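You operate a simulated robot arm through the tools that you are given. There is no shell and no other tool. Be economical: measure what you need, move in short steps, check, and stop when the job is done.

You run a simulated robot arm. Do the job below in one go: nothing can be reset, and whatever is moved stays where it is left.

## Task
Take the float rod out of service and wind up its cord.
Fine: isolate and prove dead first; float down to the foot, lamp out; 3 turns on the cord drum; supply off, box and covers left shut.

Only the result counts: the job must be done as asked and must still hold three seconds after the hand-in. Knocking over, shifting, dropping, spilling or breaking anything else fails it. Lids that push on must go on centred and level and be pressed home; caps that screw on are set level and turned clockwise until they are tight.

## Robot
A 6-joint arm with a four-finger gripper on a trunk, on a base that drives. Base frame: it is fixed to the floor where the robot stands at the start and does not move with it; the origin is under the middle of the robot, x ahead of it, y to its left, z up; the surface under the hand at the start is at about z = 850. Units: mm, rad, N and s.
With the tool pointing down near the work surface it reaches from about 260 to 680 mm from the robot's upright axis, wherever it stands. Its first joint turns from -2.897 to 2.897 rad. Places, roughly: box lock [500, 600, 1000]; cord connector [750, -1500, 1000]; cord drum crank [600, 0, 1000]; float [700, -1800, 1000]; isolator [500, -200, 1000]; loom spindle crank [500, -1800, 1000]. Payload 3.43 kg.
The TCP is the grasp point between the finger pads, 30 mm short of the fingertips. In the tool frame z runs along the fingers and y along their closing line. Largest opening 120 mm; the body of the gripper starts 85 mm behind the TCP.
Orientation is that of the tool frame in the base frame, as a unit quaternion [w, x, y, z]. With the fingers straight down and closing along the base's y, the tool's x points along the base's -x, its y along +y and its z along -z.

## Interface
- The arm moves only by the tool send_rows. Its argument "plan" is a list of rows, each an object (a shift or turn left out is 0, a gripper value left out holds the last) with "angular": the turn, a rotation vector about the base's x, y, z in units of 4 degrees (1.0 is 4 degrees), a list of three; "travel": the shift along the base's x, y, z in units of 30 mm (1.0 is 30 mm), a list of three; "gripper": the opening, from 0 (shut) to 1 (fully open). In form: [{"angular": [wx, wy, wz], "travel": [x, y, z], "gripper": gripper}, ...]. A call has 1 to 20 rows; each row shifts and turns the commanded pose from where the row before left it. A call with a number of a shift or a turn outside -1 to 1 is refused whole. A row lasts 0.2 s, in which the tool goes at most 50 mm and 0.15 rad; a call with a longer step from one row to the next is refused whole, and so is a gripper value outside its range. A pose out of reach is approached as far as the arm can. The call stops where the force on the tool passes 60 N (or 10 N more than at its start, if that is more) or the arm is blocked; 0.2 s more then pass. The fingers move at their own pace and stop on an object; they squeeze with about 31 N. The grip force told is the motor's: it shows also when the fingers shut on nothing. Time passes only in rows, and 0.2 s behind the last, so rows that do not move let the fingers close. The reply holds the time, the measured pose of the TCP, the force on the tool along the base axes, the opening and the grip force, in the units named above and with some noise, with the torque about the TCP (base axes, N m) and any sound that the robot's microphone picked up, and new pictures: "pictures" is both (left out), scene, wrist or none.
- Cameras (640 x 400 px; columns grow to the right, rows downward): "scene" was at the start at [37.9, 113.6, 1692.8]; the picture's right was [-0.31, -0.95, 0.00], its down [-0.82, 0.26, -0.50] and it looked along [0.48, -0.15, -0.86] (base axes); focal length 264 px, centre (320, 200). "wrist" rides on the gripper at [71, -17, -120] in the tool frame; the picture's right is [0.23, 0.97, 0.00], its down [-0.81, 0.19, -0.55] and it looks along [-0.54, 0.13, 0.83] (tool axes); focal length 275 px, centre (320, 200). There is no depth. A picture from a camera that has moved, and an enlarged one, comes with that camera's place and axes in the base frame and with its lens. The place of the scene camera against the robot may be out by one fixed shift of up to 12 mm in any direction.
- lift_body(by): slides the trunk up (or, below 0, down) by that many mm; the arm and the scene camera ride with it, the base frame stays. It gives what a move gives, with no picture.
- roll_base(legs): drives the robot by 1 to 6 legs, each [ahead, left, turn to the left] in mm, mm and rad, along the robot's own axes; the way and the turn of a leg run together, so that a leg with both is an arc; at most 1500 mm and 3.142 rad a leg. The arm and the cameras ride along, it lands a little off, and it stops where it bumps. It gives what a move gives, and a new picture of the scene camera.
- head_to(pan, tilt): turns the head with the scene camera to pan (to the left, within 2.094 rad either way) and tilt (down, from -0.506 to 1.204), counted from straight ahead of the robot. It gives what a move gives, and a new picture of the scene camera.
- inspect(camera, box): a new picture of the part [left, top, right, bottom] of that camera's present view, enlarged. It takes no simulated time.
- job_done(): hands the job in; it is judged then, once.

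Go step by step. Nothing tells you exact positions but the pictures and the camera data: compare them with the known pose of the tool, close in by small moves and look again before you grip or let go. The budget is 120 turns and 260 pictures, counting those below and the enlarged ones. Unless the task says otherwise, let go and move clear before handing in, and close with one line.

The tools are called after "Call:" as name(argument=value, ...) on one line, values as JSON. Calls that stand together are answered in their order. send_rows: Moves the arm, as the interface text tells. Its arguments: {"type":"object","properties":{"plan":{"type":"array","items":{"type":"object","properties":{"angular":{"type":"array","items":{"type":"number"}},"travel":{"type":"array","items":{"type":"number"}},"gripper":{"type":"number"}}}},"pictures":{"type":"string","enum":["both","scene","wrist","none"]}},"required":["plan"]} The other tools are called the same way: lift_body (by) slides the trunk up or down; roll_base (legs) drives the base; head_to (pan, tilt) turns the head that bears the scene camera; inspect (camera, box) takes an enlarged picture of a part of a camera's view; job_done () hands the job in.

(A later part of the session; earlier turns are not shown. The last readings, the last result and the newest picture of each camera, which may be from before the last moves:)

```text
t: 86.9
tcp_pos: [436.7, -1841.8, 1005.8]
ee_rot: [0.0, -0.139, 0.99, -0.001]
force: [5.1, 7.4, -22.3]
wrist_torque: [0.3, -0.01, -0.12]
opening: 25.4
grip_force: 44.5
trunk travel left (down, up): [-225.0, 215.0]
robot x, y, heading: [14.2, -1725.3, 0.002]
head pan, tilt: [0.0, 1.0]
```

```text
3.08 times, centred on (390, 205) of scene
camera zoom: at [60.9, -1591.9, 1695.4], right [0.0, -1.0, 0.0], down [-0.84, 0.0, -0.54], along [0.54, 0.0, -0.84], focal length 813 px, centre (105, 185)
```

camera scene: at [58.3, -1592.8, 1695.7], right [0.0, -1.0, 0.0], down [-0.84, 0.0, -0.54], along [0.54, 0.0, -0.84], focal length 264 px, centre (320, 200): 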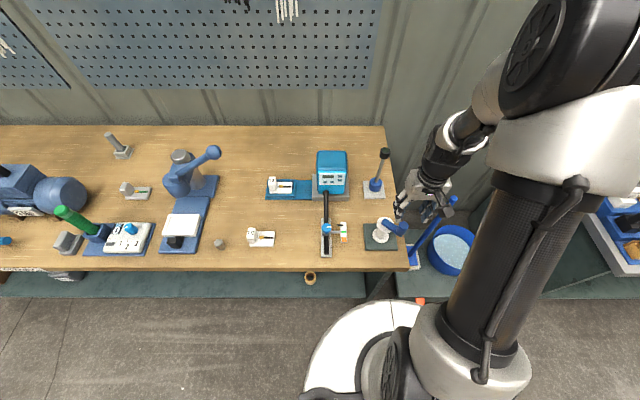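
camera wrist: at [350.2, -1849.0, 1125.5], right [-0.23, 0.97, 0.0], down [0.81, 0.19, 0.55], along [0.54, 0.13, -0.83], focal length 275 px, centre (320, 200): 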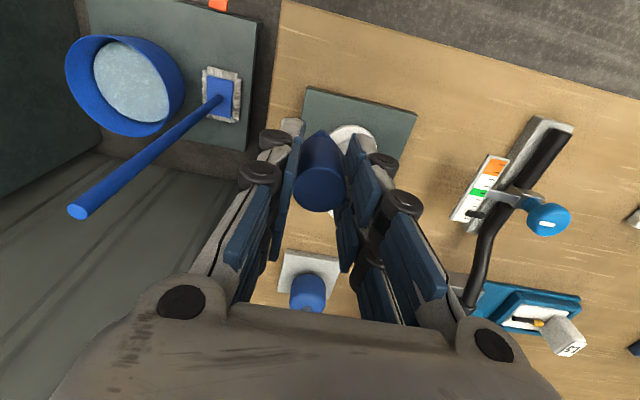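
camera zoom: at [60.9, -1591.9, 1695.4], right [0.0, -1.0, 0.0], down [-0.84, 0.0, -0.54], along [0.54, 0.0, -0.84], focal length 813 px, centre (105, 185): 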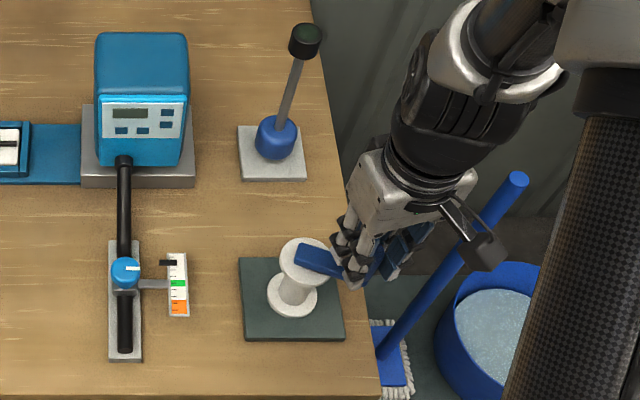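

Call:
send_rows(plan=[{"travel": [0.167, -0.02, -0.03], "angular": [0, 0, 1]}, {"travel": [0.17, -0.01, 0], "angular": [0, 0, 1]}, {"travel": [0.1, 0, 0], "angular": [0, 0, 1]}, {}], pictures="none")

Call:
inspect(camera="scene", box=[340, 140, 440, 270])

```text
t: 87.9
tcp_pos: [448.1, -1845.2, 1005.4]
ee_rot: [0.0, -0.241, 0.97, 0.0]
force: [-4.8, -11.1, -0.7]
wrist_torque: [-0.62, 1.03, 0.16]
opening: 25.8
grip_force: 44.8
trunk travel left (down, up): [-225.0, 215.0]
robot x, y, heading: [18.3, -1726.9, 0.004]
head pan, tilt: [0.0, 1.0]
```

```text
3.08 times, centred on (390, 205) of scene
camera zoom: at [57.8, -1594.3, 1695.9], right [0.0, -1.0, 0.0], down [-0.84, 0.0, -0.54], along [0.54, 0.0, -0.84], focal length 813 px, centre (105, 185)
```

zoom: 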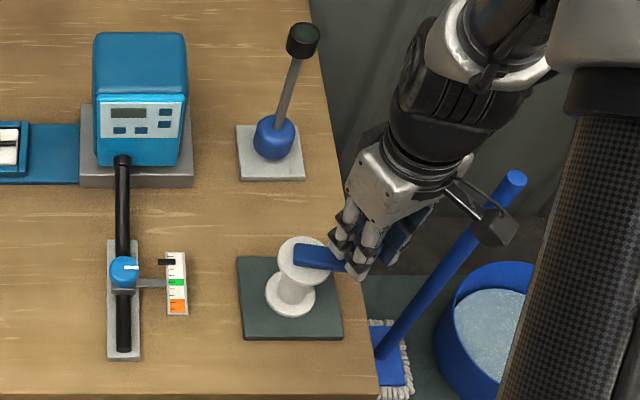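

Call:
send_rows(plan=[{"travel": [0.12, 0, 0], "angular": [0, 0, 0.5]}, {}, {"gripper": 0.3}, {"gripper": 0.45}, {"gripper": 0.45}, {"travel": [0, 0, 1]}, {"travel": [0, 0, 1]}, {"travel": [0, 0.5, 1]}, {"travel": [0, 1, 1]}, {"travel": [0, 1, 0.5]}], pictures="none")

Call:
inspect(camera="scene", box=[340, 140, 440, 270])

```text
t: 90.1
tcp_pos: [451.3, -1766.3, 1140.7]
ee_rot: [0.0, -0.258, 0.966, -0.001]
force: [-0.3, 0.4, 0.4]
wrist_torque: [-0.06, 0.02, -0.03]
opening: 53.8
grip_force: 0.1
trunk travel left (down, up): [-225.0, 215.0]
robot x, y, heading: [16.9, -1725.8, 0.005]
head pan, tilt: [0.0, 1.0]
```

```text
3.08 times, centred on (390, 205) of scene
camera zoom: at [58.0, -1591.5, 1695.6], right [0.0, -1.0, 0.0], down [-0.84, 0.0, -0.54], along [0.54, 0.0, -0.84], focal length 813 px, centre (105, 185)
```

zoom: 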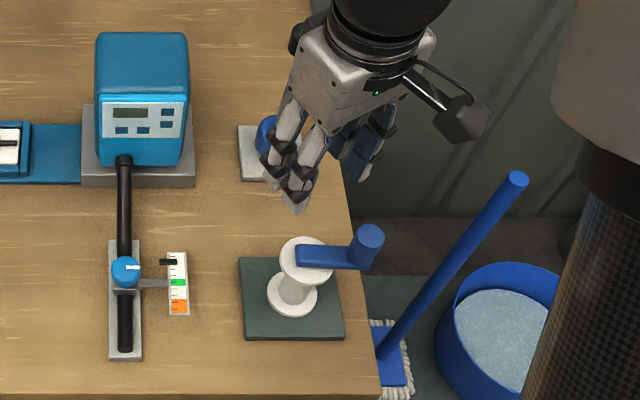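

Call:
inspect(camera="scene", box=[360, 200, 420, 260])

```text
6.67 times, centred on (390, 230) of scene
camera zoom: at [58.0, -1591.5, 1695.6], right [0.0, -1.0, 0.0], down [-0.84, 0.0, -0.54], along [0.54, 0.0, -0.84], focal length 1761 px, centre (-147, 0)
```

zoom: 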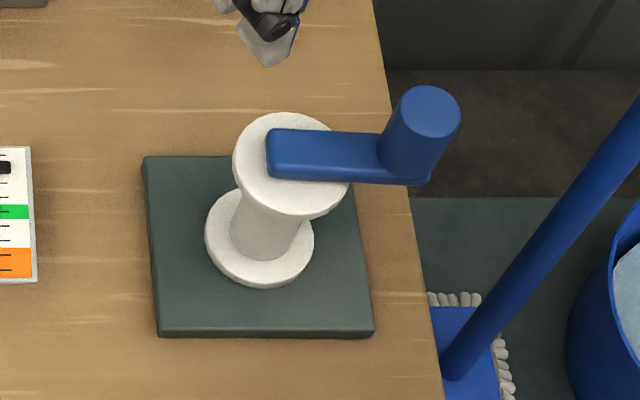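

The loom crank is back along −y. Now I'll retract, raise and drive to the cord drum.

Call:
send_rows(plan=[{"angular": [0, 0, -1], "travel": [-0.5, 0, 1]}, {"angular": [0, 0, -1], "travel": [-0.5, 0, 1]}, {"angular": [0, 0, -1], "travel": [-0.5, 0, 0.5]}, {"angular": [0, 0, -1], "travel": [-0.5, -0.5, 0]}, {"angular": [0, 0, -1], "travel": [-0.3, -0.5, 0]}, {"angular": [0, 0, -1], "travel": [0, -0.5, 0]}, {"angular": [0, 0, -1], "travel": [0, -0.5, 0]}, {"angular": [0, 0, -0.48], "travel": [0, -0.5, 0]}], pictures="none")

Call:
lift_body(by=150)

Call:
roll_base(legs=[[0, 900, 0], [0, 850, 0]])

```text
t: 91.9
tcp_pos: [382.9, -1843.2, 1216.8]
ee_rot: [0.0, -0.001, 1.0, 0.0]
force: [-0.1, -0.5, -0.2]
wrist_torque: [0.05, -0.02, 0.0]
opening: 54.0
grip_force: 0.1
trunk travel left (down, up): [-225.0, 215.0]
robot x, y, heading: [15.0, -1729.3, 0.003]
head pan, tilt: [0.0, 1.0]
```

```text
t: 93.7
tcp_pos: [383.7, -1841.7, 1366.2]
ee_rot: [0.0, 0.0, 1.0, -0.001]
force: [-0.5, 0.2, 0.2]
wrist_torque: [-0.04, -0.01, -0.03]
opening: 53.9
grip_force: 0.0
trunk travel left (down, up): [-375.0, 65.0]
robot x, y, heading: [16.1, -1726.3, -0.001]
head pan, tilt: [0.0, 1.0]
```

```text
t: 102.5
tcp_pos: [383.2, -100.3, 1366.8]
ee_rot: [0.0, 0.006, 1.0, -0.001]
force: [-0.3, 0.9, -0.7]
wrist_torque: [-0.01, -0.02, 0.0]
opening: 53.8
grip_force: 0.1
trunk travel left (down, up): [-375.0, 65.0]
robot x, y, heading: [17.4, 19.3, -0.009]
head pan, tilt: [0.0, 1.0]
camera scene: at [61.0, 154.1, 1845.7], right [-0.01, -1.0, 0.0], down [-0.84, 0.01, -0.54], along [0.54, -0.01, -0.84], focal length 264 px, centre (320, 200)
```

scene: 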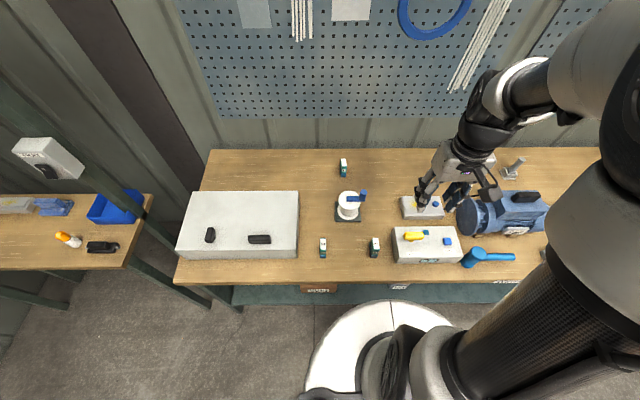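

Call:
lift_body(by=-150)

Call:
send_rows(plan=[{"travel": [1, 0.8, -0.5]}, {"travel": [1, 0.8, -0.5]}, {"travel": [1, 0.8, -0.5]}, {"travel": [1, 0.5, -0.5]}, {"travel": [1, 0, 0]}, {"travel": [1, 0, 0]}], pictures="wrist")

Call:
inspect(camera="scene", box=[300, 140, 440, 240])

```text
t: 104.2
tcp_pos: [382.4, -100.3, 1217.0]
ee_rot: [0.0, 0.005, 1.0, 0.0]
force: [0.4, -0.4, -0.4]
wrist_torque: [-0.01, 0.02, 0.0]
opening: 53.9
grip_force: 0.1
trunk travel left (down, up): [-225.0, 215.0]
robot x, y, heading: [17.8, 20.0, -0.008]
head pan, tilt: [0.0, 1.0]
```

```text
t: 105.6
tcp_pos: [563.1, -11.8, 1157.0]
ee_rot: [-0.001, 0.006, 1.0, -0.002]
force: [0.0, -0.5, -0.9]
wrist_torque: [0.01, 0.03, 0.01]
opening: 53.8
grip_force: 0.0
trunk travel left (down, up): [-225.0, 215.0]
robot x, y, heading: [14.7, 21.5, -0.008]
head pan, tilt: [0.0, 1.0]
camera wrist: at [491.1, -27.7, 1279.0], right [-0.22, 0.98, 0.0], down [0.81, 0.18, 0.55], along [0.54, 0.12, -0.83], focal length 275 px, centre (320, 200)
```

wrist: 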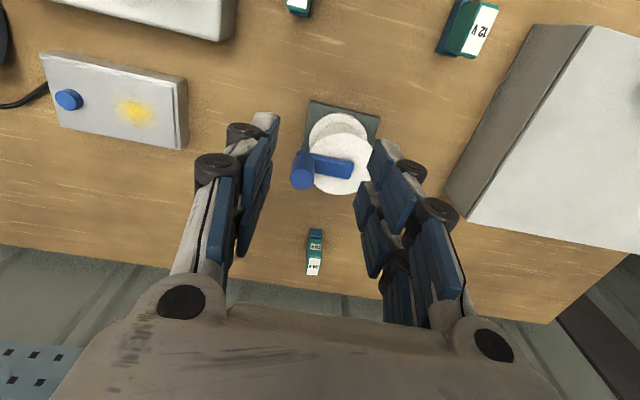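

```text
4.00 times, centred on (370, 190) of scene
camera zoom: at [62.2, 153.7, 1695.7], right [-0.01, -1.0, 0.0], down [-0.84, 0.01, -0.54], along [0.54, 0.0, -0.84], focal length 1056 px, centre (120, 240)
```

zoom: 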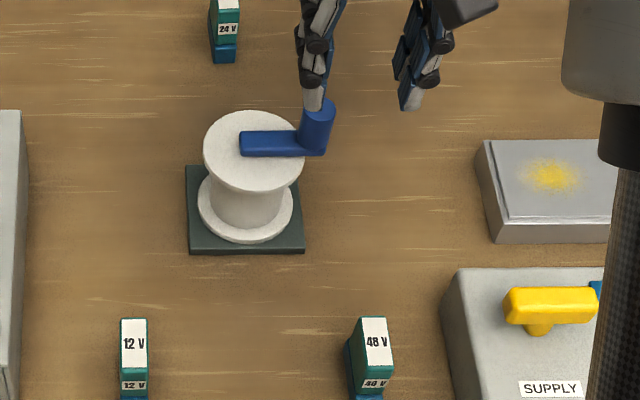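

Call:
send_rows(plan=[{"travel": [0.9, 0, -0.6]}, {"travel": [0.9, 0, -0.6]}, {"travel": [0.7, 0, -0.6]}, {"travel": [0, 0, -0.6]}], pictures="wrist")

Call:
inspect(camera="wrist", box=[240, 60, 420, 220])

```text
t: 106.6
tcp_pos: [637.4, -13.9, 1086.6]
ee_rot: [-0.001, 0.007, 1.0, -0.001]
force: [0.6, 1.1, -0.2]
wrist_torque: [-0.01, -0.03, -0.05]
opening: 54.0
grip_force: 0.1
trunk travel left (down, up): [-225.0, 215.0]
robot x, y, heading: [17.3, 16.7, -0.009]
head pan, tilt: [0.0, 1.0]
camera wrist: at [565.9, -28.7, 1206.8], right [-0.22, 0.98, 0.0], down [0.81, 0.18, 0.55], along [0.54, 0.12, -0.83], focal length 275 px, centre (320, 200)
```

wrist: 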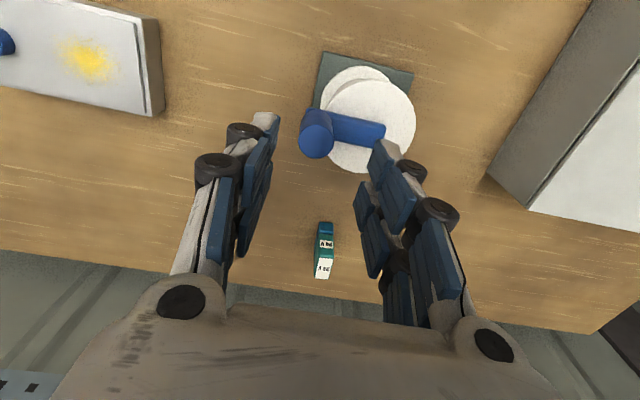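

```text
2.50 times, centred on (330, 140) of wrist
camera zoom: at [565.9, -28.7, 1206.8], right [-0.22, 0.98, 0.0], down [0.81, 0.18, 0.55], along [0.54, 0.12, -0.83], focal length 688 px, centre (295, 350)
```

zoom: 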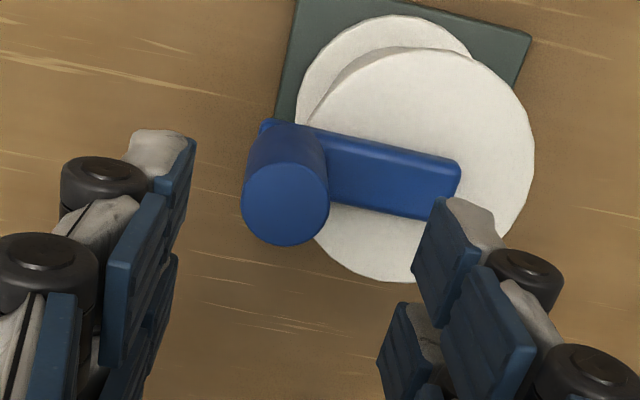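

Knob top is at about [636,-15,1028] and the drum axis at [634,31], so the crank radius is ≈46. I'll lower and grip the knob.

Call:
send_rows(plan=[{"travel": [-0.05, -0.04, -0.8]}, {"travel": [0, 0, -0.7]}, {"travel": [0, 0, -0.35]}, {"gripper": 0.1}, {"gripper": 0}, {"gripper": 0}, {}], pictures="wrist")

Call:
inspect(camera="scene", box=[300, 140, 440, 240])

```text
t: 108.2
tcp_pos: [638.7, -15.9, 1029.3]
ee_rot: [0.0, 0.006, 1.0, -0.001]
force: [-0.4, -1.6, -1.6]
wrist_torque: [-0.06, -0.1, -0.01]
opening: 27.1
grip_force: 43.0
trunk travel left (down, up): [-225.0, 215.0]
robot x, y, heading: [16.9, 19.5, -0.013]
head pan, tilt: [0.0, 1.0]
camera wrist: at [566.4, -30.1, 1149.5], right [-0.22, 0.98, 0.0], down [0.81, 0.18, 0.55], along [0.54, 0.12, -0.83], focal length 275 px, centre (320, 200)
```

wrist: 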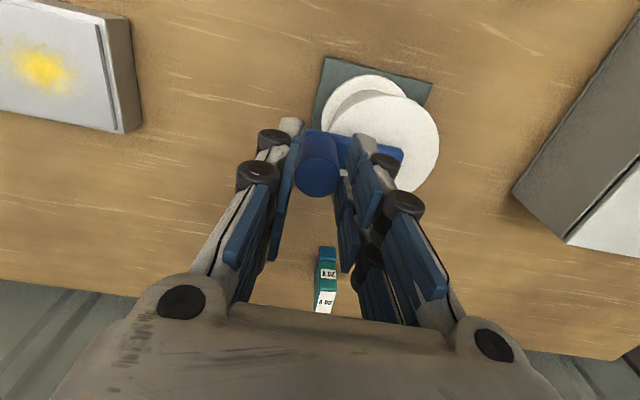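

```text
4.00 times, centred on (370, 190) of scene
camera zoom: at [61.1, 153.6, 1695.7], right [-0.01, -1.0, 0.0], down [-0.84, 0.01, -0.54], along [0.54, 0.0, -0.84], focal length 1056 px, centre (120, 240)
```

zoom: 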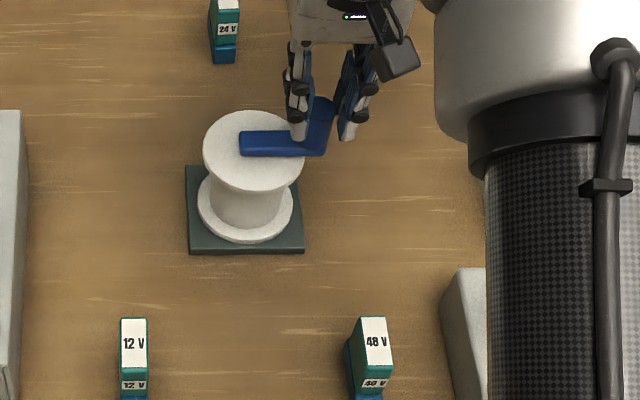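

Gripped. Starting with a clockwise eighth turn to check the forces.

Call:
send_rows(plan=[{"travel": [-0.397, 0.053, 0]}, {"travel": [-0.37, 0.153, 0]}, {"travel": [-0.317, 0.243, 0]}, {}], pictures="none")

Call:
inspect(camera="scene", box=[300, 140, 440, 240])

```text
t: 109.2
tcp_pos: [601.7, -6.1, 1029.5]
ee_rot: [-0.001, 0.007, 1.0, -0.001]
force: [-3.9, -22.7, 4.1]
wrist_torque: [-0.75, 0.48, -0.77]
opening: 27.0
grip_force: 44.5
trunk travel left (down, up): [-225.0, 215.0]
robot x, y, heading: [16.4, 22.5, -0.008]
head pan, tilt: [0.0, 1.0]
```

```text
4.00 times, centred on (370, 190) of scene
camera zoom: at [59.9, 150.2, 1696.1], right [-0.01, -1.0, 0.0], down [-0.84, 0.01, -0.54], along [0.54, 0.0, -0.84], focal length 1056 px, centre (120, 240)
```

zoom: 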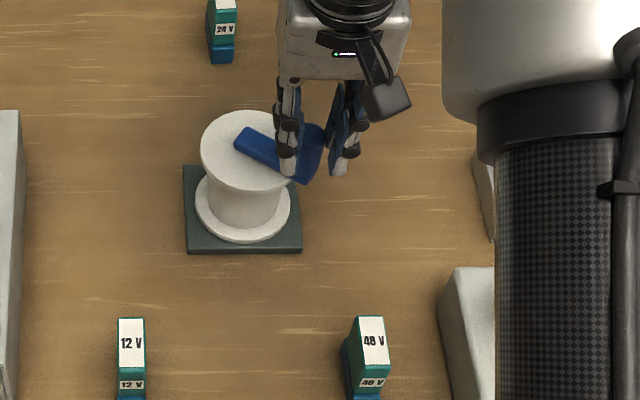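

Call:
send_rows(plan=[{}], pictures="wrist")

Call:
inspect(camera="wrist", box=[240, 60, 440, 220])

```text
t: 109.6
tcp_pos: [600.9, -5.5, 1028.8]
ee_rot: [-0.001, 0.006, 1.0, 0.0]
force: [-6.9, -25.9, 4.6]
wrist_torque: [-0.69, 0.79, -0.84]
opening: 27.1
grip_force: 45.2
trunk travel left (down, up): [-225.0, 215.0]
robot x, y, heading: [17.9, 19.5, -0.01]
head pan, tilt: [0.0, 1.0]
camera wrist: at [529.8, -20.8, 1149.7], right [-0.22, 0.98, 0.0], down [0.81, 0.18, 0.55], along [0.54, 0.12, -0.83], focal length 275 px, centre (320, 200)
```

wrist: 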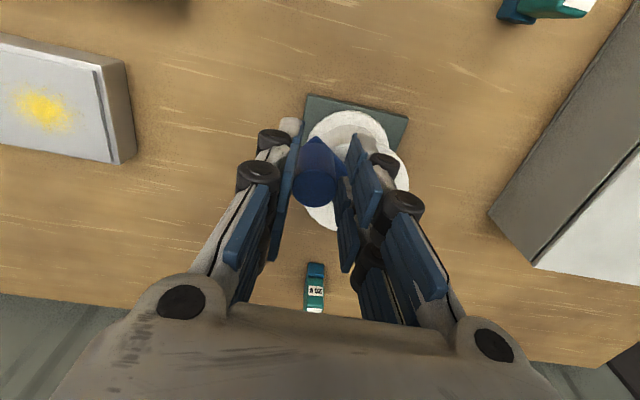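

```text
2.50 times, centred on (340, 140) of wrist
camera zoom: at [529.8, -20.8, 1149.7], right [-0.22, 0.98, 0.0], down [0.81, 0.18, 0.55], along [0.54, 0.12, -0.83], focal length 688 px, centre (270, 350)
```

zoom: 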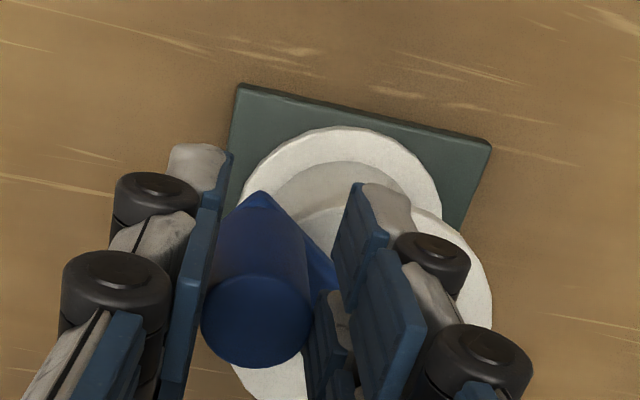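

The turn works but the pads slip sideways on the knob. Instead I'll shut the fingers and push the knob round from behind, following the same circle. First I'll release, lift and set the fingers down behind the knob.

Call:
send_rows(plan=[{"gripper": 0.4}, {"gripper": 0.45}, {"travel": [0.3, 0, 0.8]}, {"travel": [0, 0, 1]}, {"travel": [0.6, -0.25, 0], "gripper": 0}, {"travel": [0.47, 0, 0]}, {}, {}, {"travel": [0, 0, -0.6]}, {"travel": [0, 0, -0.5]}], pictures="wrist")

Call:
inspect(camera="scene", box=[300, 140, 440, 240])

```text
t: 111.8
tcp_pos: [645.4, -9.9, 1051.2]
ee_rot: [0.0, 0.005, 1.0, -0.001]
force: [0.6, -0.6, 0.3]
wrist_torque: [0.01, 0.03, 0.02]
opening: 0.0
grip_force: 30.6
trunk travel left (down, up): [-225.0, 215.0]
robot x, y, heading: [17.4, 19.5, -0.007]
head pan, tilt: [0.0, 1.0]
camera wrist: at [573.1, -23.9, 1171.4], right [-0.22, 0.98, 0.0], down [0.81, 0.18, 0.55], along [0.54, 0.12, -0.83], focal length 275 px, centre (320, 200)
```

wrist: 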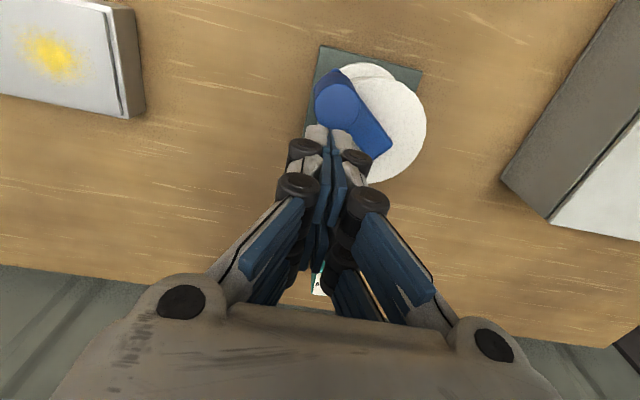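

```text
4.00 times, centred on (370, 190) of scene
camera zoom: at [61.2, 153.9, 1695.7], right [-0.01, -1.0, 0.0], down [-0.84, 0.01, -0.54], along [0.54, 0.0, -0.84], focal length 1056 px, centre (120, 240)
```

zoom: 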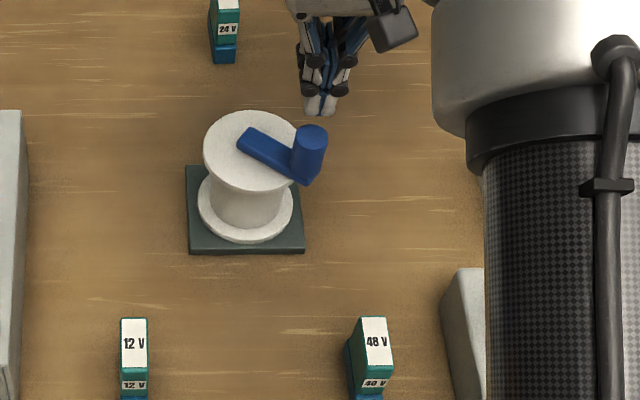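

Call:
send_rows(plan=[{"travel": [-0.07, -0.13, -0.5]}, {}, {"travel": [-0.3912, -0.0171, 0]}, {"travel": [-0.3823, 0.0848, 0]}, {"travel": [-0.3474, 0.1808, 0]}, {"travel": [-0.2887, 0.2646, 0]}, {}], pictures="wrist")

Call:
inspect(camera="scene", box=[300, 140, 440, 240])

```text
t: 113.4
tcp_pos: [599.7, 2.9, 1034.9]
ee_rot: [0.0, 0.006, 1.0, -0.001]
force: [0.1, -0.3, -0.4]
wrist_torque: [0.0, -0.02, 0.04]
opening: 0.0
grip_force: 31.5
trunk travel left (down, up): [-225.0, 215.0]
robot x, y, heading: [17.7, 19.9, -0.011]
head pan, tilt: [0.0, 1.0]
camera wrist: at [528.5, -11.7, 1156.1], right [-0.22, 0.98, 0.0], down [0.81, 0.18, 0.55], along [0.54, 0.12, -0.83], focal length 275 px, centre (320, 200)
```

wrist: 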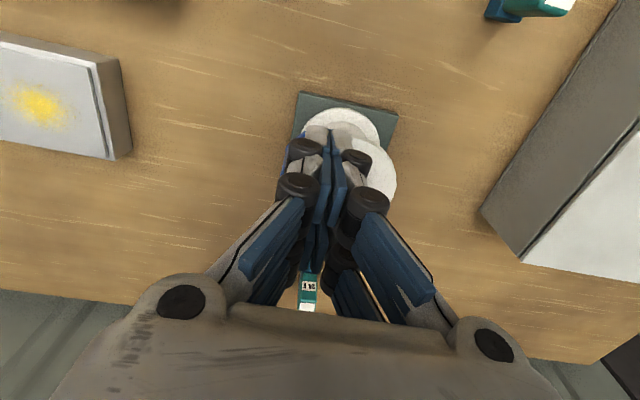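

```text
4.00 times, centred on (370, 190) of scene
camera zoom: at [61.2, 153.6, 1695.7], right [-0.01, -1.0, 0.0], down [-0.84, 0.01, -0.54], along [0.54, 0.0, -0.84], focal length 1056 px, centre (120, 240)
```

zoom: 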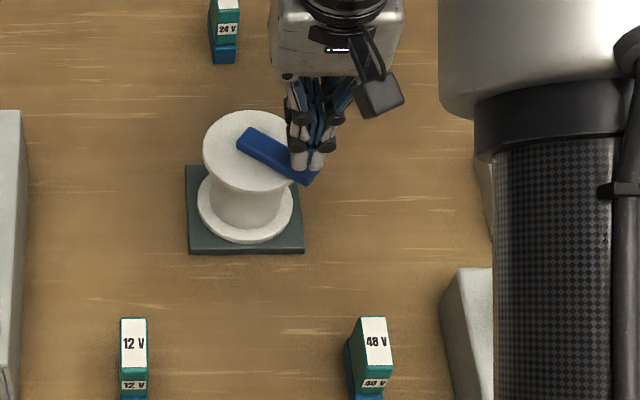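

The fingers passed above the knob, so its top is lower than I reckoned (≈1000), as on the loom. That makes the axis about [646,36] with radius ≈50. I'll lift, nudge the base forward a little for reach, and look again.

Call:
send_rows(plan=[{"travel": [0, 0, 1]}, {"travel": [0.5, -0.5, 1]}], pictures="none")

Call:
roll_base(legs=[[30, 10, 0.01]])

Call:
send_rows(plan=[{}], pictures="wrist")

Call:
inspect(camera="scene", box=[290, 130, 430, 240])

```text
t: 114.0
tcp_pos: [618.2, -12.5, 1095.8]
ee_rot: [-0.001, 0.005, 1.0, -0.001]
force: [0.2, -0.6, -1.4]
wrist_torque: [0.03, 0.02, 0.02]
opening: 0.0
grip_force: 31.2
trunk travel left (down, up): [-225.0, 215.0]
robot x, y, heading: [14.6, 23.1, -0.008]
head pan, tilt: [0.0, 1.0]
```

```text
t: 114.9
tcp_pos: [649.4, 5.4, 1094.1]
ee_rot: [-0.001, 0.0, 1.0, -0.001]
force: [1.0, 0.1, 0.4]
wrist_torque: [-0.03, 0.04, 0.01]
opening: 0.0
grip_force: 31.0
trunk travel left (down, up): [-225.0, 215.0]
robot x, y, heading: [44.2, 27.8, 0.004]
head pan, tilt: [0.0, 1.0]
camera scene: at [91.9, 165.1, 1695.5], right [0.0, -1.0, 0.0], down [-0.84, 0.0, -0.54], along [0.54, 0.0, -0.84], focal length 264 px, centre (320, 200)
```

scene: 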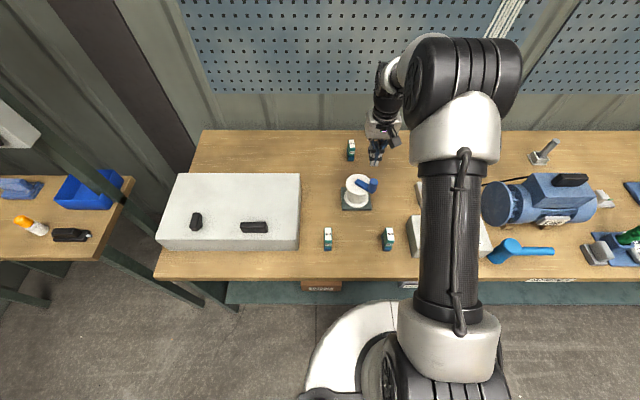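

```text
t: 115.3
tcp_pos: [648.6, 5.0, 1096.2]
ee_rot: [0.0, 0.001, 1.0, -0.001]
force: [1.0, -0.7, 0.3]
wrist_torque: [-0.02, 0.03, 0.03]
opening: 0.0
grip_force: 31.1
trunk travel left (down, up): [-225.0, 215.0]
robot x, y, heading: [49.1, 28.8, 0.001]
head pan, tilt: [0.0, 1.0]
camera wrist: at [577.1, -11.4, 1216.7], right [-0.23, 0.97, 0.0], down [0.81, 0.19, 0.55], along [0.54, 0.13, -0.83], focal length 275 px, centre (320, 200)
```

wrist: 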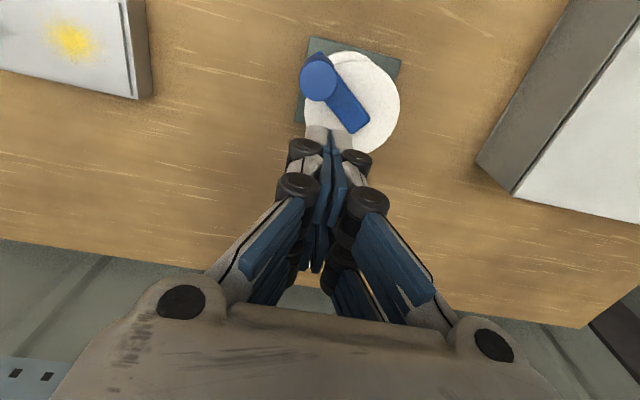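

```text
3.64 times, centred on (360, 185) of scene
camera zoom: at [90.1, 164.5, 1695.7], right [0.0, -1.0, 0.0], down [-0.84, 0.0, -0.54], along [0.54, 0.0, -0.84], focal length 960 px, centre (174, 254)
```

zoom: 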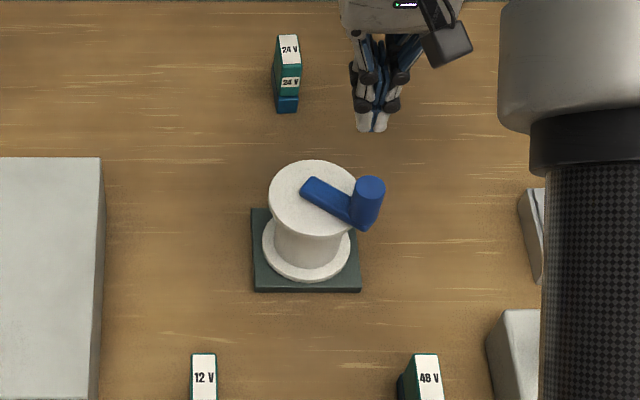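

Call:
send_rows(plan=[{"travel": [0.13, -0.54, 0]}, {"travel": [0, 0, -1]}, {"travel": [0, 0, -1]}, {"travel": [0, 0, -0.9]}, {}, {"travel": [-0.4346, -0.019, 0]}, {"travel": [-0.4247, 0.0942, 0]}, {"travel": [-0.386, 0.2009, 0]}, {"travel": [-0.3207, 0.294, 0]}, {}], pictures="wrist")

Call:
inspect(camera="scene", box=[290, 130, 430, 240])

```text
t: 116.9
tcp_pos: [649.6, -10.1, 1016.6]
ee_rot: [0.026, 0.001, 1.0, -0.003]
force: [26.0, -2.6, -7.1]
wrist_torque: [0.02, -0.53, -0.08]
opening: 0.0
grip_force: 31.0
trunk travel left (down, up): [-225.0, 215.0]
robot x, y, heading: [42.3, 27.2, 0.007]
head pan, tilt: [0.0, 1.0]
stopped in row 7: the force on the tool passed its limit at 65 N (the readings are from after the stop); the commanded pose is now the measured one
camera wrist: at [571.2, -25.6, 1133.7], right [-0.23, 0.97, -0.02], down [0.78, 0.19, 0.59], along [0.58, 0.12, -0.81], focal length 275 px, centre (320, 200)
```

wrist: 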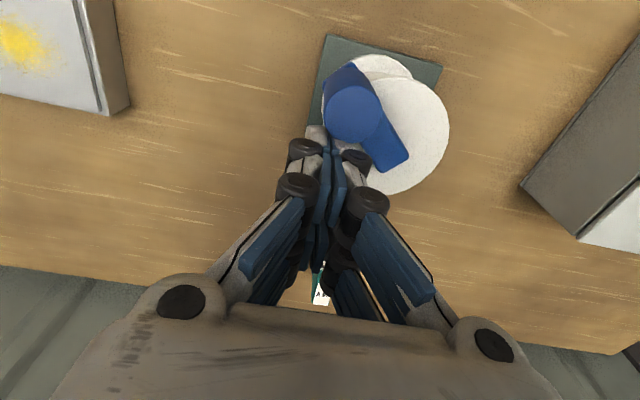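

```text
3.64 times, centred on (360, 185) of scene
camera zoom: at [92.2, 164.2, 1695.6], right [0.0, -1.0, 0.0], down [-0.84, 0.0, -0.54], along [0.54, 0.0, -0.84], focal length 960 px, centre (174, 254)
```

zoom: 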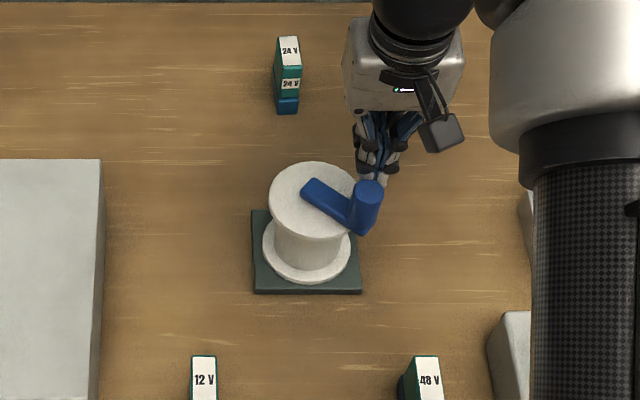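

Call:
inspect(camera="wrist", box=[260, 30, 460, 210])

Call:
inspect(camera="scene", box=[320, 150, 400, 220])

```text
2.22 times, centred on (360, 120) of wrist
camera zoom: at [571.2, -25.6, 1133.7], right [-0.23, 0.97, -0.02], down [0.78, 0.19, 0.59], along [0.58, 0.12, -0.81], focal length 612 px, centre (231, 378)
```

zoom: 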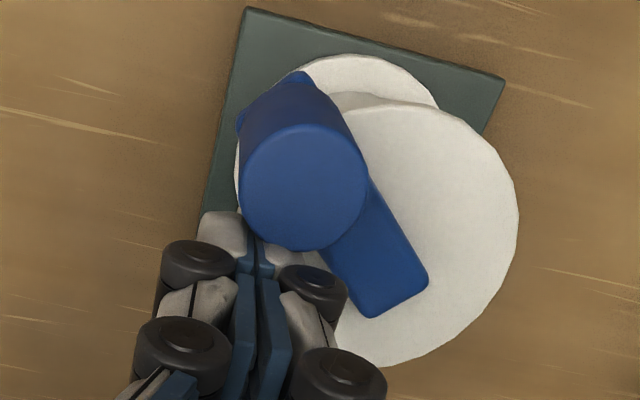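

```text
5.71 times, centred on (360, 185) of scene
camera zoom: at [92.2, 164.2, 1695.6], right [0.0, -1.0, 0.0], down [-0.84, 0.0, -0.54], along [0.54, 0.0, -0.84], focal length 1509 px, centre (91, 286)
```

zoom: 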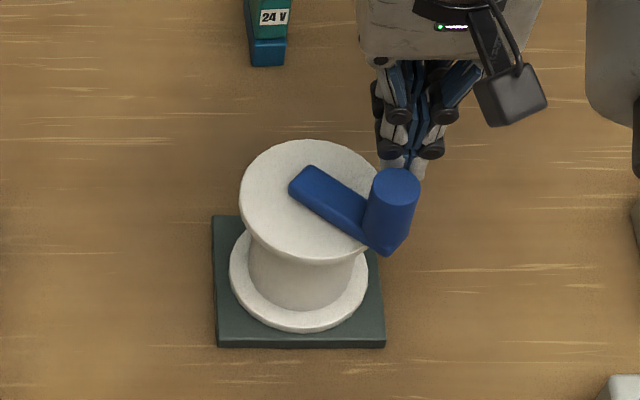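

The finger is behind the knob in contact; the stop was probably just the impact. I'll push slowly along the tangent and watch.

Call:
send_rows(plan=[{"travel": [-0.08, 0.03, 0]}, {"travel": [-0.08, 0.03, 0]}, {"travel": [-0.08, 0.03, 0]}, {"travel": [-0.08, 0.03, 0]}], pictures="none")

Call:
inspect(camera="scene", box=[320, 150, 400, 220])

```text
t: 117.9
tcp_pos: [648.8, -10.2, 1017.3]
ee_rot: [0.032, 0.0, 0.999, -0.002]
force: [53.4, -18.5, 0.8]
wrist_torque: [-0.17, -0.61, 0.1]
opening: 0.2
grip_force: 31.5
trunk travel left (down, up): [-225.0, 215.0]
robot x, y, heading: [47.2, 28.1, -0.002]
head pan, tilt: [0.0, 1.0]
```

```text
5.71 times, centred on (360, 185) of scene
camera zoom: at [98.8, 161.4, 1695.7], right [0.0, -1.0, 0.0], down [-0.84, 0.0, -0.54], along [0.54, 0.0, -0.84], focal length 1509 px, centre (91, 286)
```

zoom: 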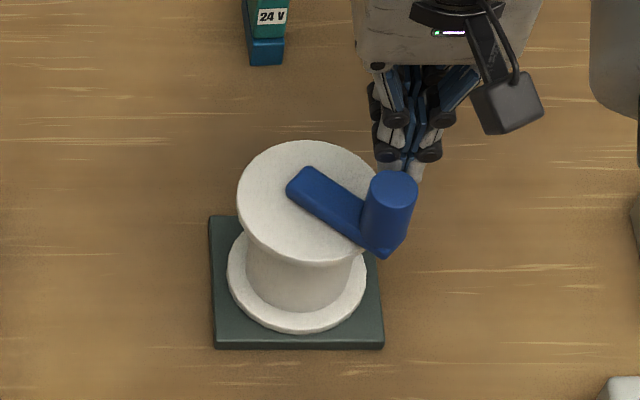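

The knob doesn't move at 50 N, so it's against a stop after about 36° clockwise. I'll back off, grip the knob deeper and try the other way.

Call:
send_rows(plan=[{"travel": [0.4, -0.1, 0]}, {"travel": [0.1, 0, 0.8]}, {"travel": [0, 0, 1]}, {"travel": [0, 0, 1], "gripper": 0.5}, {"travel": [-0.8, 0.12, 0]}, {"travel": [-0.9, 0.13, 0]}, {}], pictures="wrist")

Call:
inspect(camera="scene", box=[320, 150, 400, 220])

```text
t: 119.5
tcp_pos: [598.4, 0.1, 1100.0]
ee_rot: [0.017, 0.0, 1.0, -0.002]
force: [0.1, -0.4, 0.1]
wrist_torque: [0.03, 0.06, -0.01]
opening: 60.0
grip_force: 0.1
trunk travel left (down, up): [-225.0, 215.0]
robot x, y, heading: [47.7, 33.7, 0.001]
head pan, tilt: [0.0, 1.0]
camera wrist: at [522.0, -15.1, 1218.1], right [-0.23, 0.97, -0.01], down [0.79, 0.19, 0.58], along [0.57, 0.12, -0.81], focal length 275 px, centre (320, 200)
```

wrist: 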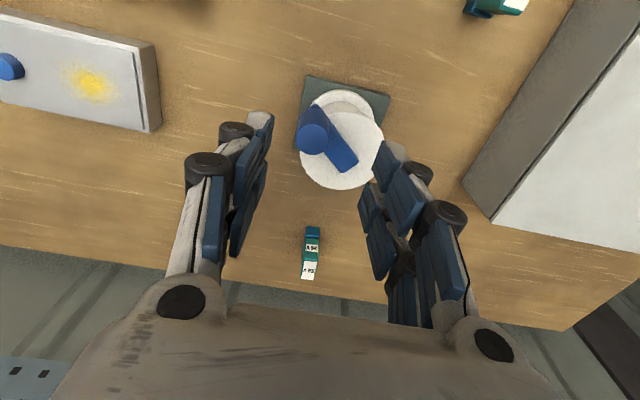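

```text
5.71 times, centred on (360, 185) of scene
camera zoom: at [91.1, 164.1, 1695.7], right [0.0, -1.0, 0.0], down [-0.84, 0.0, -0.54], along [0.54, 0.0, -0.84], focal length 1509 px, centre (91, 286)
```

zoom: 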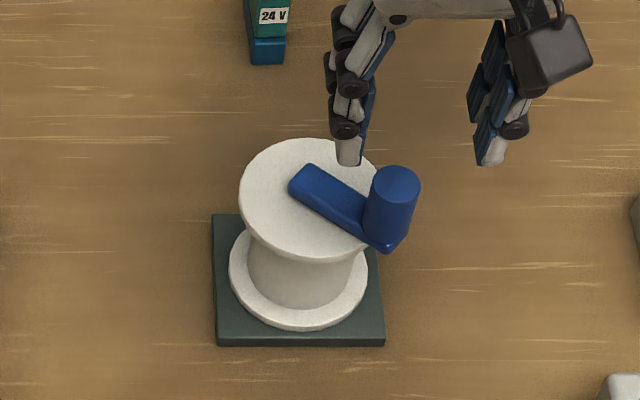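

Call:
send_rows(plan=[{"angular": [0, 0.49, 0], "travel": [0.48, -0.1, 0]}, {"travel": [0, 0, -1]}, {"travel": [0, 0, -1]}, {"travel": [0, 0, -1]}, {"travel": [0, 0, -0.13]}, {"gripper": 0.1}, {"gripper": 0}, {"gripper": 0}, {}], pictures="wrist")

```text
t: 121.5
tcp_pos: [612.1, -4.3, 1006.0]
ee_rot: [0.0, -0.001, 1.0, -0.002]
force: [2.4, 1.2, -0.8]
wrist_torque: [-0.01, -0.2, 0.01]
opening: 25.9
grip_force: 36.8
trunk travel left (down, up): [-225.0, 215.0]
robot x, y, heading: [46.3, 31.4, 0.004]
head pan, tilt: [0.0, 1.0]
camera wrist: at [541.1, -19.2, 1125.8], right [-0.23, 0.97, 0.0], down [0.81, 0.19, 0.55], along [0.54, 0.12, -0.83], focal length 275 px, centre (320, 200)
```

wrist: 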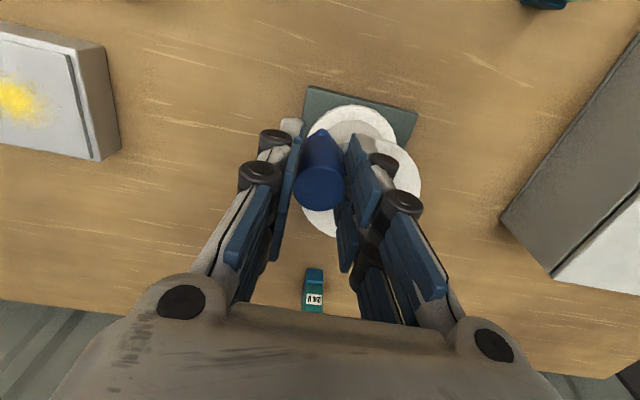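

Call:
send_rows(plan=[{"travel": [-0.1, 0.07, 0]}, {"travel": [-0.1, 0.08, 0]}, {"travel": [-0.1, 0.09, 0]}, {}], pictures="none")

Call:
inspect(camera="scene", box=[320, 150, 400, 220])

```text
t: 122.5
tcp_pos: [610.6, -3.2, 1005.3]
ee_rot: [0.007, 0.0, 1.0, -0.002]
force: [35.3, -30.7, -7.8]
wrist_torque: [-0.96, -0.19, 0.06]
opening: 25.7
grip_force: 45.0
trunk travel left (down, up): [-225.0, 215.0]
robot x, y, heading: [49.0, 29.4, 0.004]
head pan, tilt: [0.0, 1.0]
```

```text
5.71 times, centred on (360, 185) of scene
camera zoom: at [96.9, 159.3, 1695.9], right [0.0, -1.0, 0.0], down [-0.84, 0.0, -0.54], along [0.54, 0.0, -0.84], focal length 1509 px, centre (91, 286)
```

zoom: 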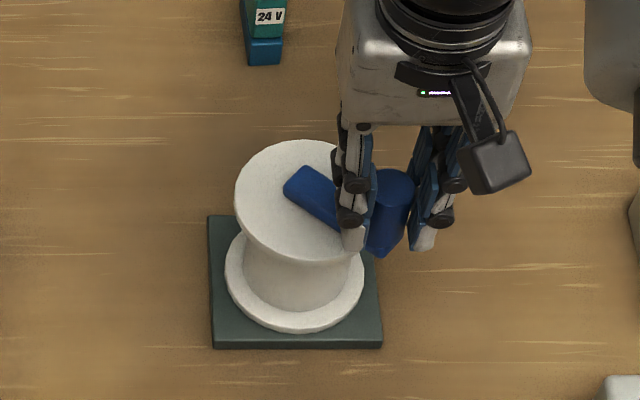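

Hard stop clockwise, so I'm going counterclockwise back through the start angle and beyond.

Call:
send_rows(plan=[{"travel": [0.2, -0.16, 0]}, {"travel": [0.1, -0.08, 0]}, {"travel": [0.2234, -0.137, 0]}, {"travel": [0.242, -0.1, 0]}, {"travel": [0.2548, -0.0612, 0]}, {"travel": [0.2612, -0.0206, 0]}, {}], pictures="none")

Call:
inspect(camera="scene", box=[320, 150, 400, 220])

```text
t: 124.1
tcp_pos: [636.8, -14.3, 1004.1]
ee_rot: [0.0, -0.001, 1.0, -0.003]
force: [-10.5, 0.3, 5.5]
wrist_torque: [-0.07, 0.59, 0.47]
opening: 25.4
grip_force: 45.3
trunk travel left (down, up): [-225.0, 215.0]
robot x, y, heading: [47.6, 29.7, 0.002]
head pan, tilt: [0.0, 1.0]
```

```text
5.71 times, centred on (360, 185) of scene
camera zoom: at [88.3, 164.5, 1695.7], right [0.0, -1.0, 0.0], down [-0.84, 0.0, -0.54], along [0.54, 0.0, -0.84], focal length 1509 px, centre (91, 286)
```

zoom: 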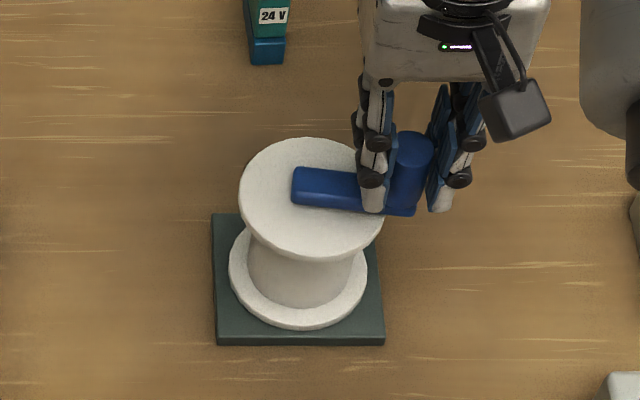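

It turns freely this way. Refit: axis ≈[643.6,39.6], r≈54. I'll continue about 96° and check.

Call:
send_rows(plan=[{"travel": [0.3763, -0.0066, 0]}, {"travel": [0.3694, 0.0718, 0]}, {"travel": [0.3464, 0.147, 0]}, {"travel": [0.3082, 0.2158, 0]}, {"travel": [0.2566, 0.2752, 0]}, {"travel": [0.1938, 0.3226, 0]}, {"travel": [0.1225, 0.3558, 0]}, {"travel": [0.0459, 0.3735, 0]}, {}], pictures="wrist")

Call:
inspect(camera="scene", box=[320, 130, 400, 220])

```text
t: 126.1
tcp_pos: [701.7, 38.6, 1006.6]
ee_rot: [0.0, 0.0, 1.0, -0.002]
force: [-11.8, -3.5, -6.4]
wrist_torque: [-0.06, 0.79, 0.18]
opening: 26.8
grip_force: 45.1
trunk travel left (down, up): [-225.0, 215.0]
robot x, y, heading: [46.9, 26.6, 0.001]
head pan, tilt: [0.0, 1.0]
camera wrist: at [629.4, 23.1, 1126.5], right [-0.23, 0.97, 0.0], down [0.81, 0.19, 0.55], along [0.54, 0.12, -0.83], focal length 275 px, centre (320, 200)
```

wrist: 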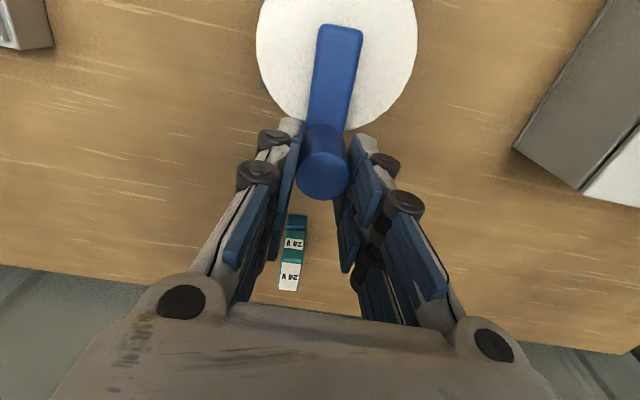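

```text
4.44 times, centred on (360, 175) of scene
camera zoom: at [89.4, 163.8, 1695.8], right [0.0, -1.0, 0.0], down [-0.84, 0.0, -0.54], along [0.54, 0.0, -0.84], focal length 1174 px, centre (142, 311)
```

zoom: 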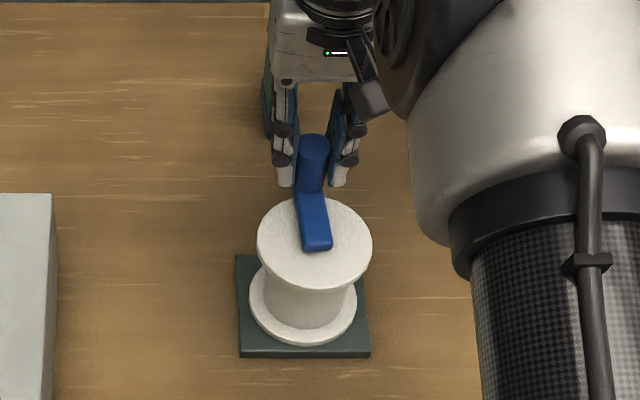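

Call:
send_rows(plan=[{"travel": [-0.1, 0.3749, 0]}, {"travel": [-0.13, 0.3599, 0]}, {"travel": [-0.1824, 0.3291, 0]}, {"travel": [-0.2469, 0.284, 0]}, {"travel": [-0.3005, 0.2265, 0]}, {"travel": [-0.341, 0.159, 0]}, {"travel": [-0.3667, 0.0846, 0]}, {"travel": [-0.3762, 0.0066, 0]}, {"travel": [-0.3694, -0.0718, 0]}, {"travel": [-0.3464, -0.147, 0]}, {"travel": [-0.3082, -0.2158, 0]}, {"travel": [-0.2566, -0.2752, 0]}, {"travel": [-0.1938, -0.3226, 0]}, {"travel": [-0.1225, -0.3558, 0]}, {"travel": [-0.0459, -0.3735, 0]}, {}], pictures="wrist")

Call:
inspect(camera="scene", box=[320, 130, 400, 220])

```text
t: 129.5
tcp_pos: [588.0, 43.1, 1005.2]
ee_rot: [-0.002, 0.0, 1.0, -0.002]
force: [-5.8, 12.5, 10.7]
wrist_torque: [0.41, 0.09, 0.65]
opening: 27.1
grip_force: 44.9
trunk travel left (down, up): [-225.0, 215.0]
robot x, y, heading: [46.4, 30.2, 0.001]
head pan, tilt: [0.0, 1.0]
camera wrist: at [516.6, 27.8, 1125.5], right [-0.23, 0.97, 0.0], down [0.81, 0.2, 0.55], along [0.53, 0.12, -0.84], focal length 275 px, centre (320, 200)
```

wrist: 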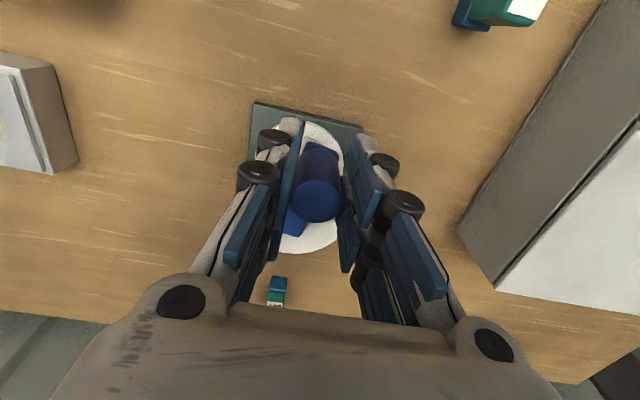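

```text
4.44 times, centred on (360, 175) of scene
camera zoom: at [88.2, 166.5, 1695.7], right [0.0, -1.0, 0.0], down [-0.84, 0.0, -0.54], along [0.54, 0.0, -0.84], focal length 1174 px, centre (142, 311)
```

zoom: 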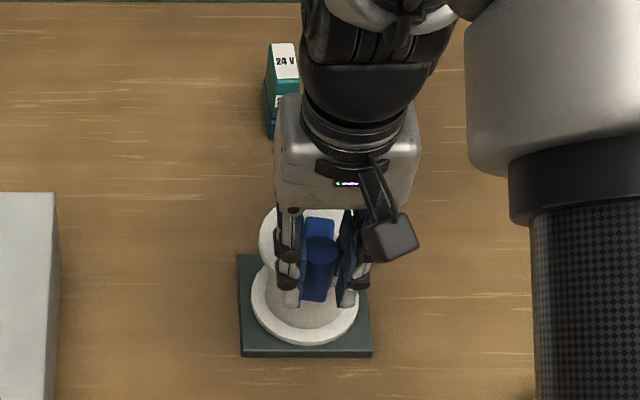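

Working well: about 270° done. Recentring slightly (r≈52) and continuing.

Call:
send_rows(plan=[{"travel": [0.12, -0.361, 0]}, {"travel": [0.12, -0.3466, 0]}, {"travel": [0.1757, -0.3169, 0]}, {"travel": [0.2378, -0.2735, 0]}, {"travel": [0.2894, -0.2181, 0]}, {"travel": [0.3284, -0.1531, 0]}, {"travel": [0.3531, -0.0815, 0]}, {"travel": [0.3623, -0.0064, 0]}, {"travel": [0.3557, 0.0691, 0]}, {"travel": [0.3336, 0.1416, 0]}, {"travel": [0.2968, 0.2078, 0]}, {"travel": [0.2471, 0.265, 0]}, {"travel": [0.1866, 0.3107, 0]}, {"travel": [0.118, 0.3426, 0]}, {"travel": [0.0442, 0.3597, 0]}, {}], pictures="wrist")

```text
t: 132.9
tcp_pos: [695.4, 39.1, 1005.8]
ee_rot: [0.001, 0.0, 1.0, 0.0]
force: [-14.3, -11.9, 5.7]
wrist_torque: [-0.15, 0.59, 0.47]
opening: 25.9
grip_force: 45.4
trunk travel left (down, up): [-225.0, 215.0]
robot x, y, heading: [48.5, 29.0, 0.004]
head pan, tilt: [0.0, 1.0]
camera wrist: at [624.0, 23.3, 1127.8], right [-0.23, 0.97, 0.0], down [0.81, 0.19, 0.55], along [0.54, 0.13, -0.83], focal length 275 px, centre (320, 200)
```

wrist: 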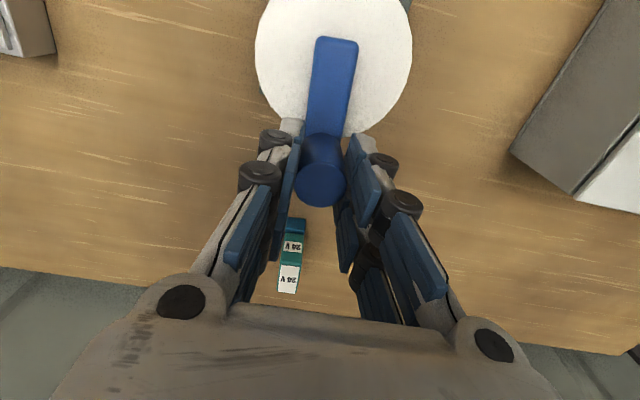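

About 1¼ turns done, all steady. Next half turn.

Call:
send_rows(plan=[{"travel": [-0.0316, 0.361, 0]}, {"travel": [-0.1059, 0.3466, 0]}, {"travel": [-0.1757, 0.3169, 0]}, {"travel": [-0.2378, 0.2735, 0]}, {"travel": [-0.2894, 0.2181, 0]}, {"travel": [-0.3284, 0.1531, 0]}, {"travel": [-0.3531, 0.0815, 0]}, {"travel": [-0.3623, 0.0064, 0]}, {"travel": [-0.3557, -0.0691, 0]}, {"travel": [-0.3336, -0.1416, 0]}, {"travel": [-0.2968, -0.2078, 0]}, {"travel": [-0.2471, -0.265, 0]}, {"travel": [-0.1866, -0.3107, 0]}, {"travel": [-0.118, -0.3426, 0]}, {"travel": [-0.0442, -0.3597, 0]}, {}], pictures="wrist")

```text
t: 136.3
tcp_pos: [595.3, 44.1, 1005.4]
ee_rot: [0.002, -0.001, 1.0, -0.001]
force: [16.4, 8.0, 5.0]
wrist_torque: [0.28, -0.5, 0.58]
opening: 25.5
grip_force: 44.7
trunk travel left (down, up): [-225.0, 215.0]
robot x, y, heading: [45.4, 34.1, 0.003]
head pan, tilt: [0.0, 1.0]
camera wrist: at [523.4, 28.6, 1126.2], right [-0.23, 0.97, 0.0], down [0.81, 0.19, 0.56], along [0.54, 0.12, -0.83], focal length 275 px, centre (320, 200)
```

wrist: 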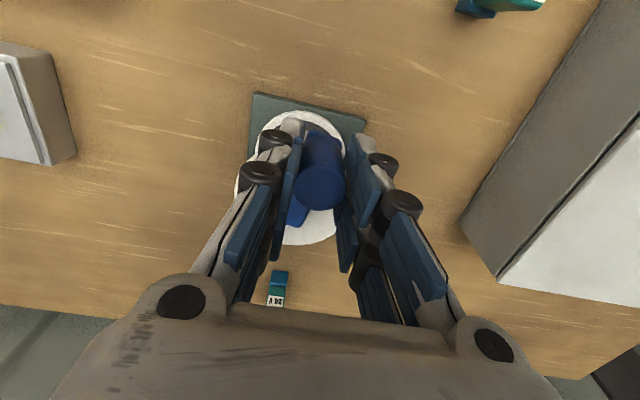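

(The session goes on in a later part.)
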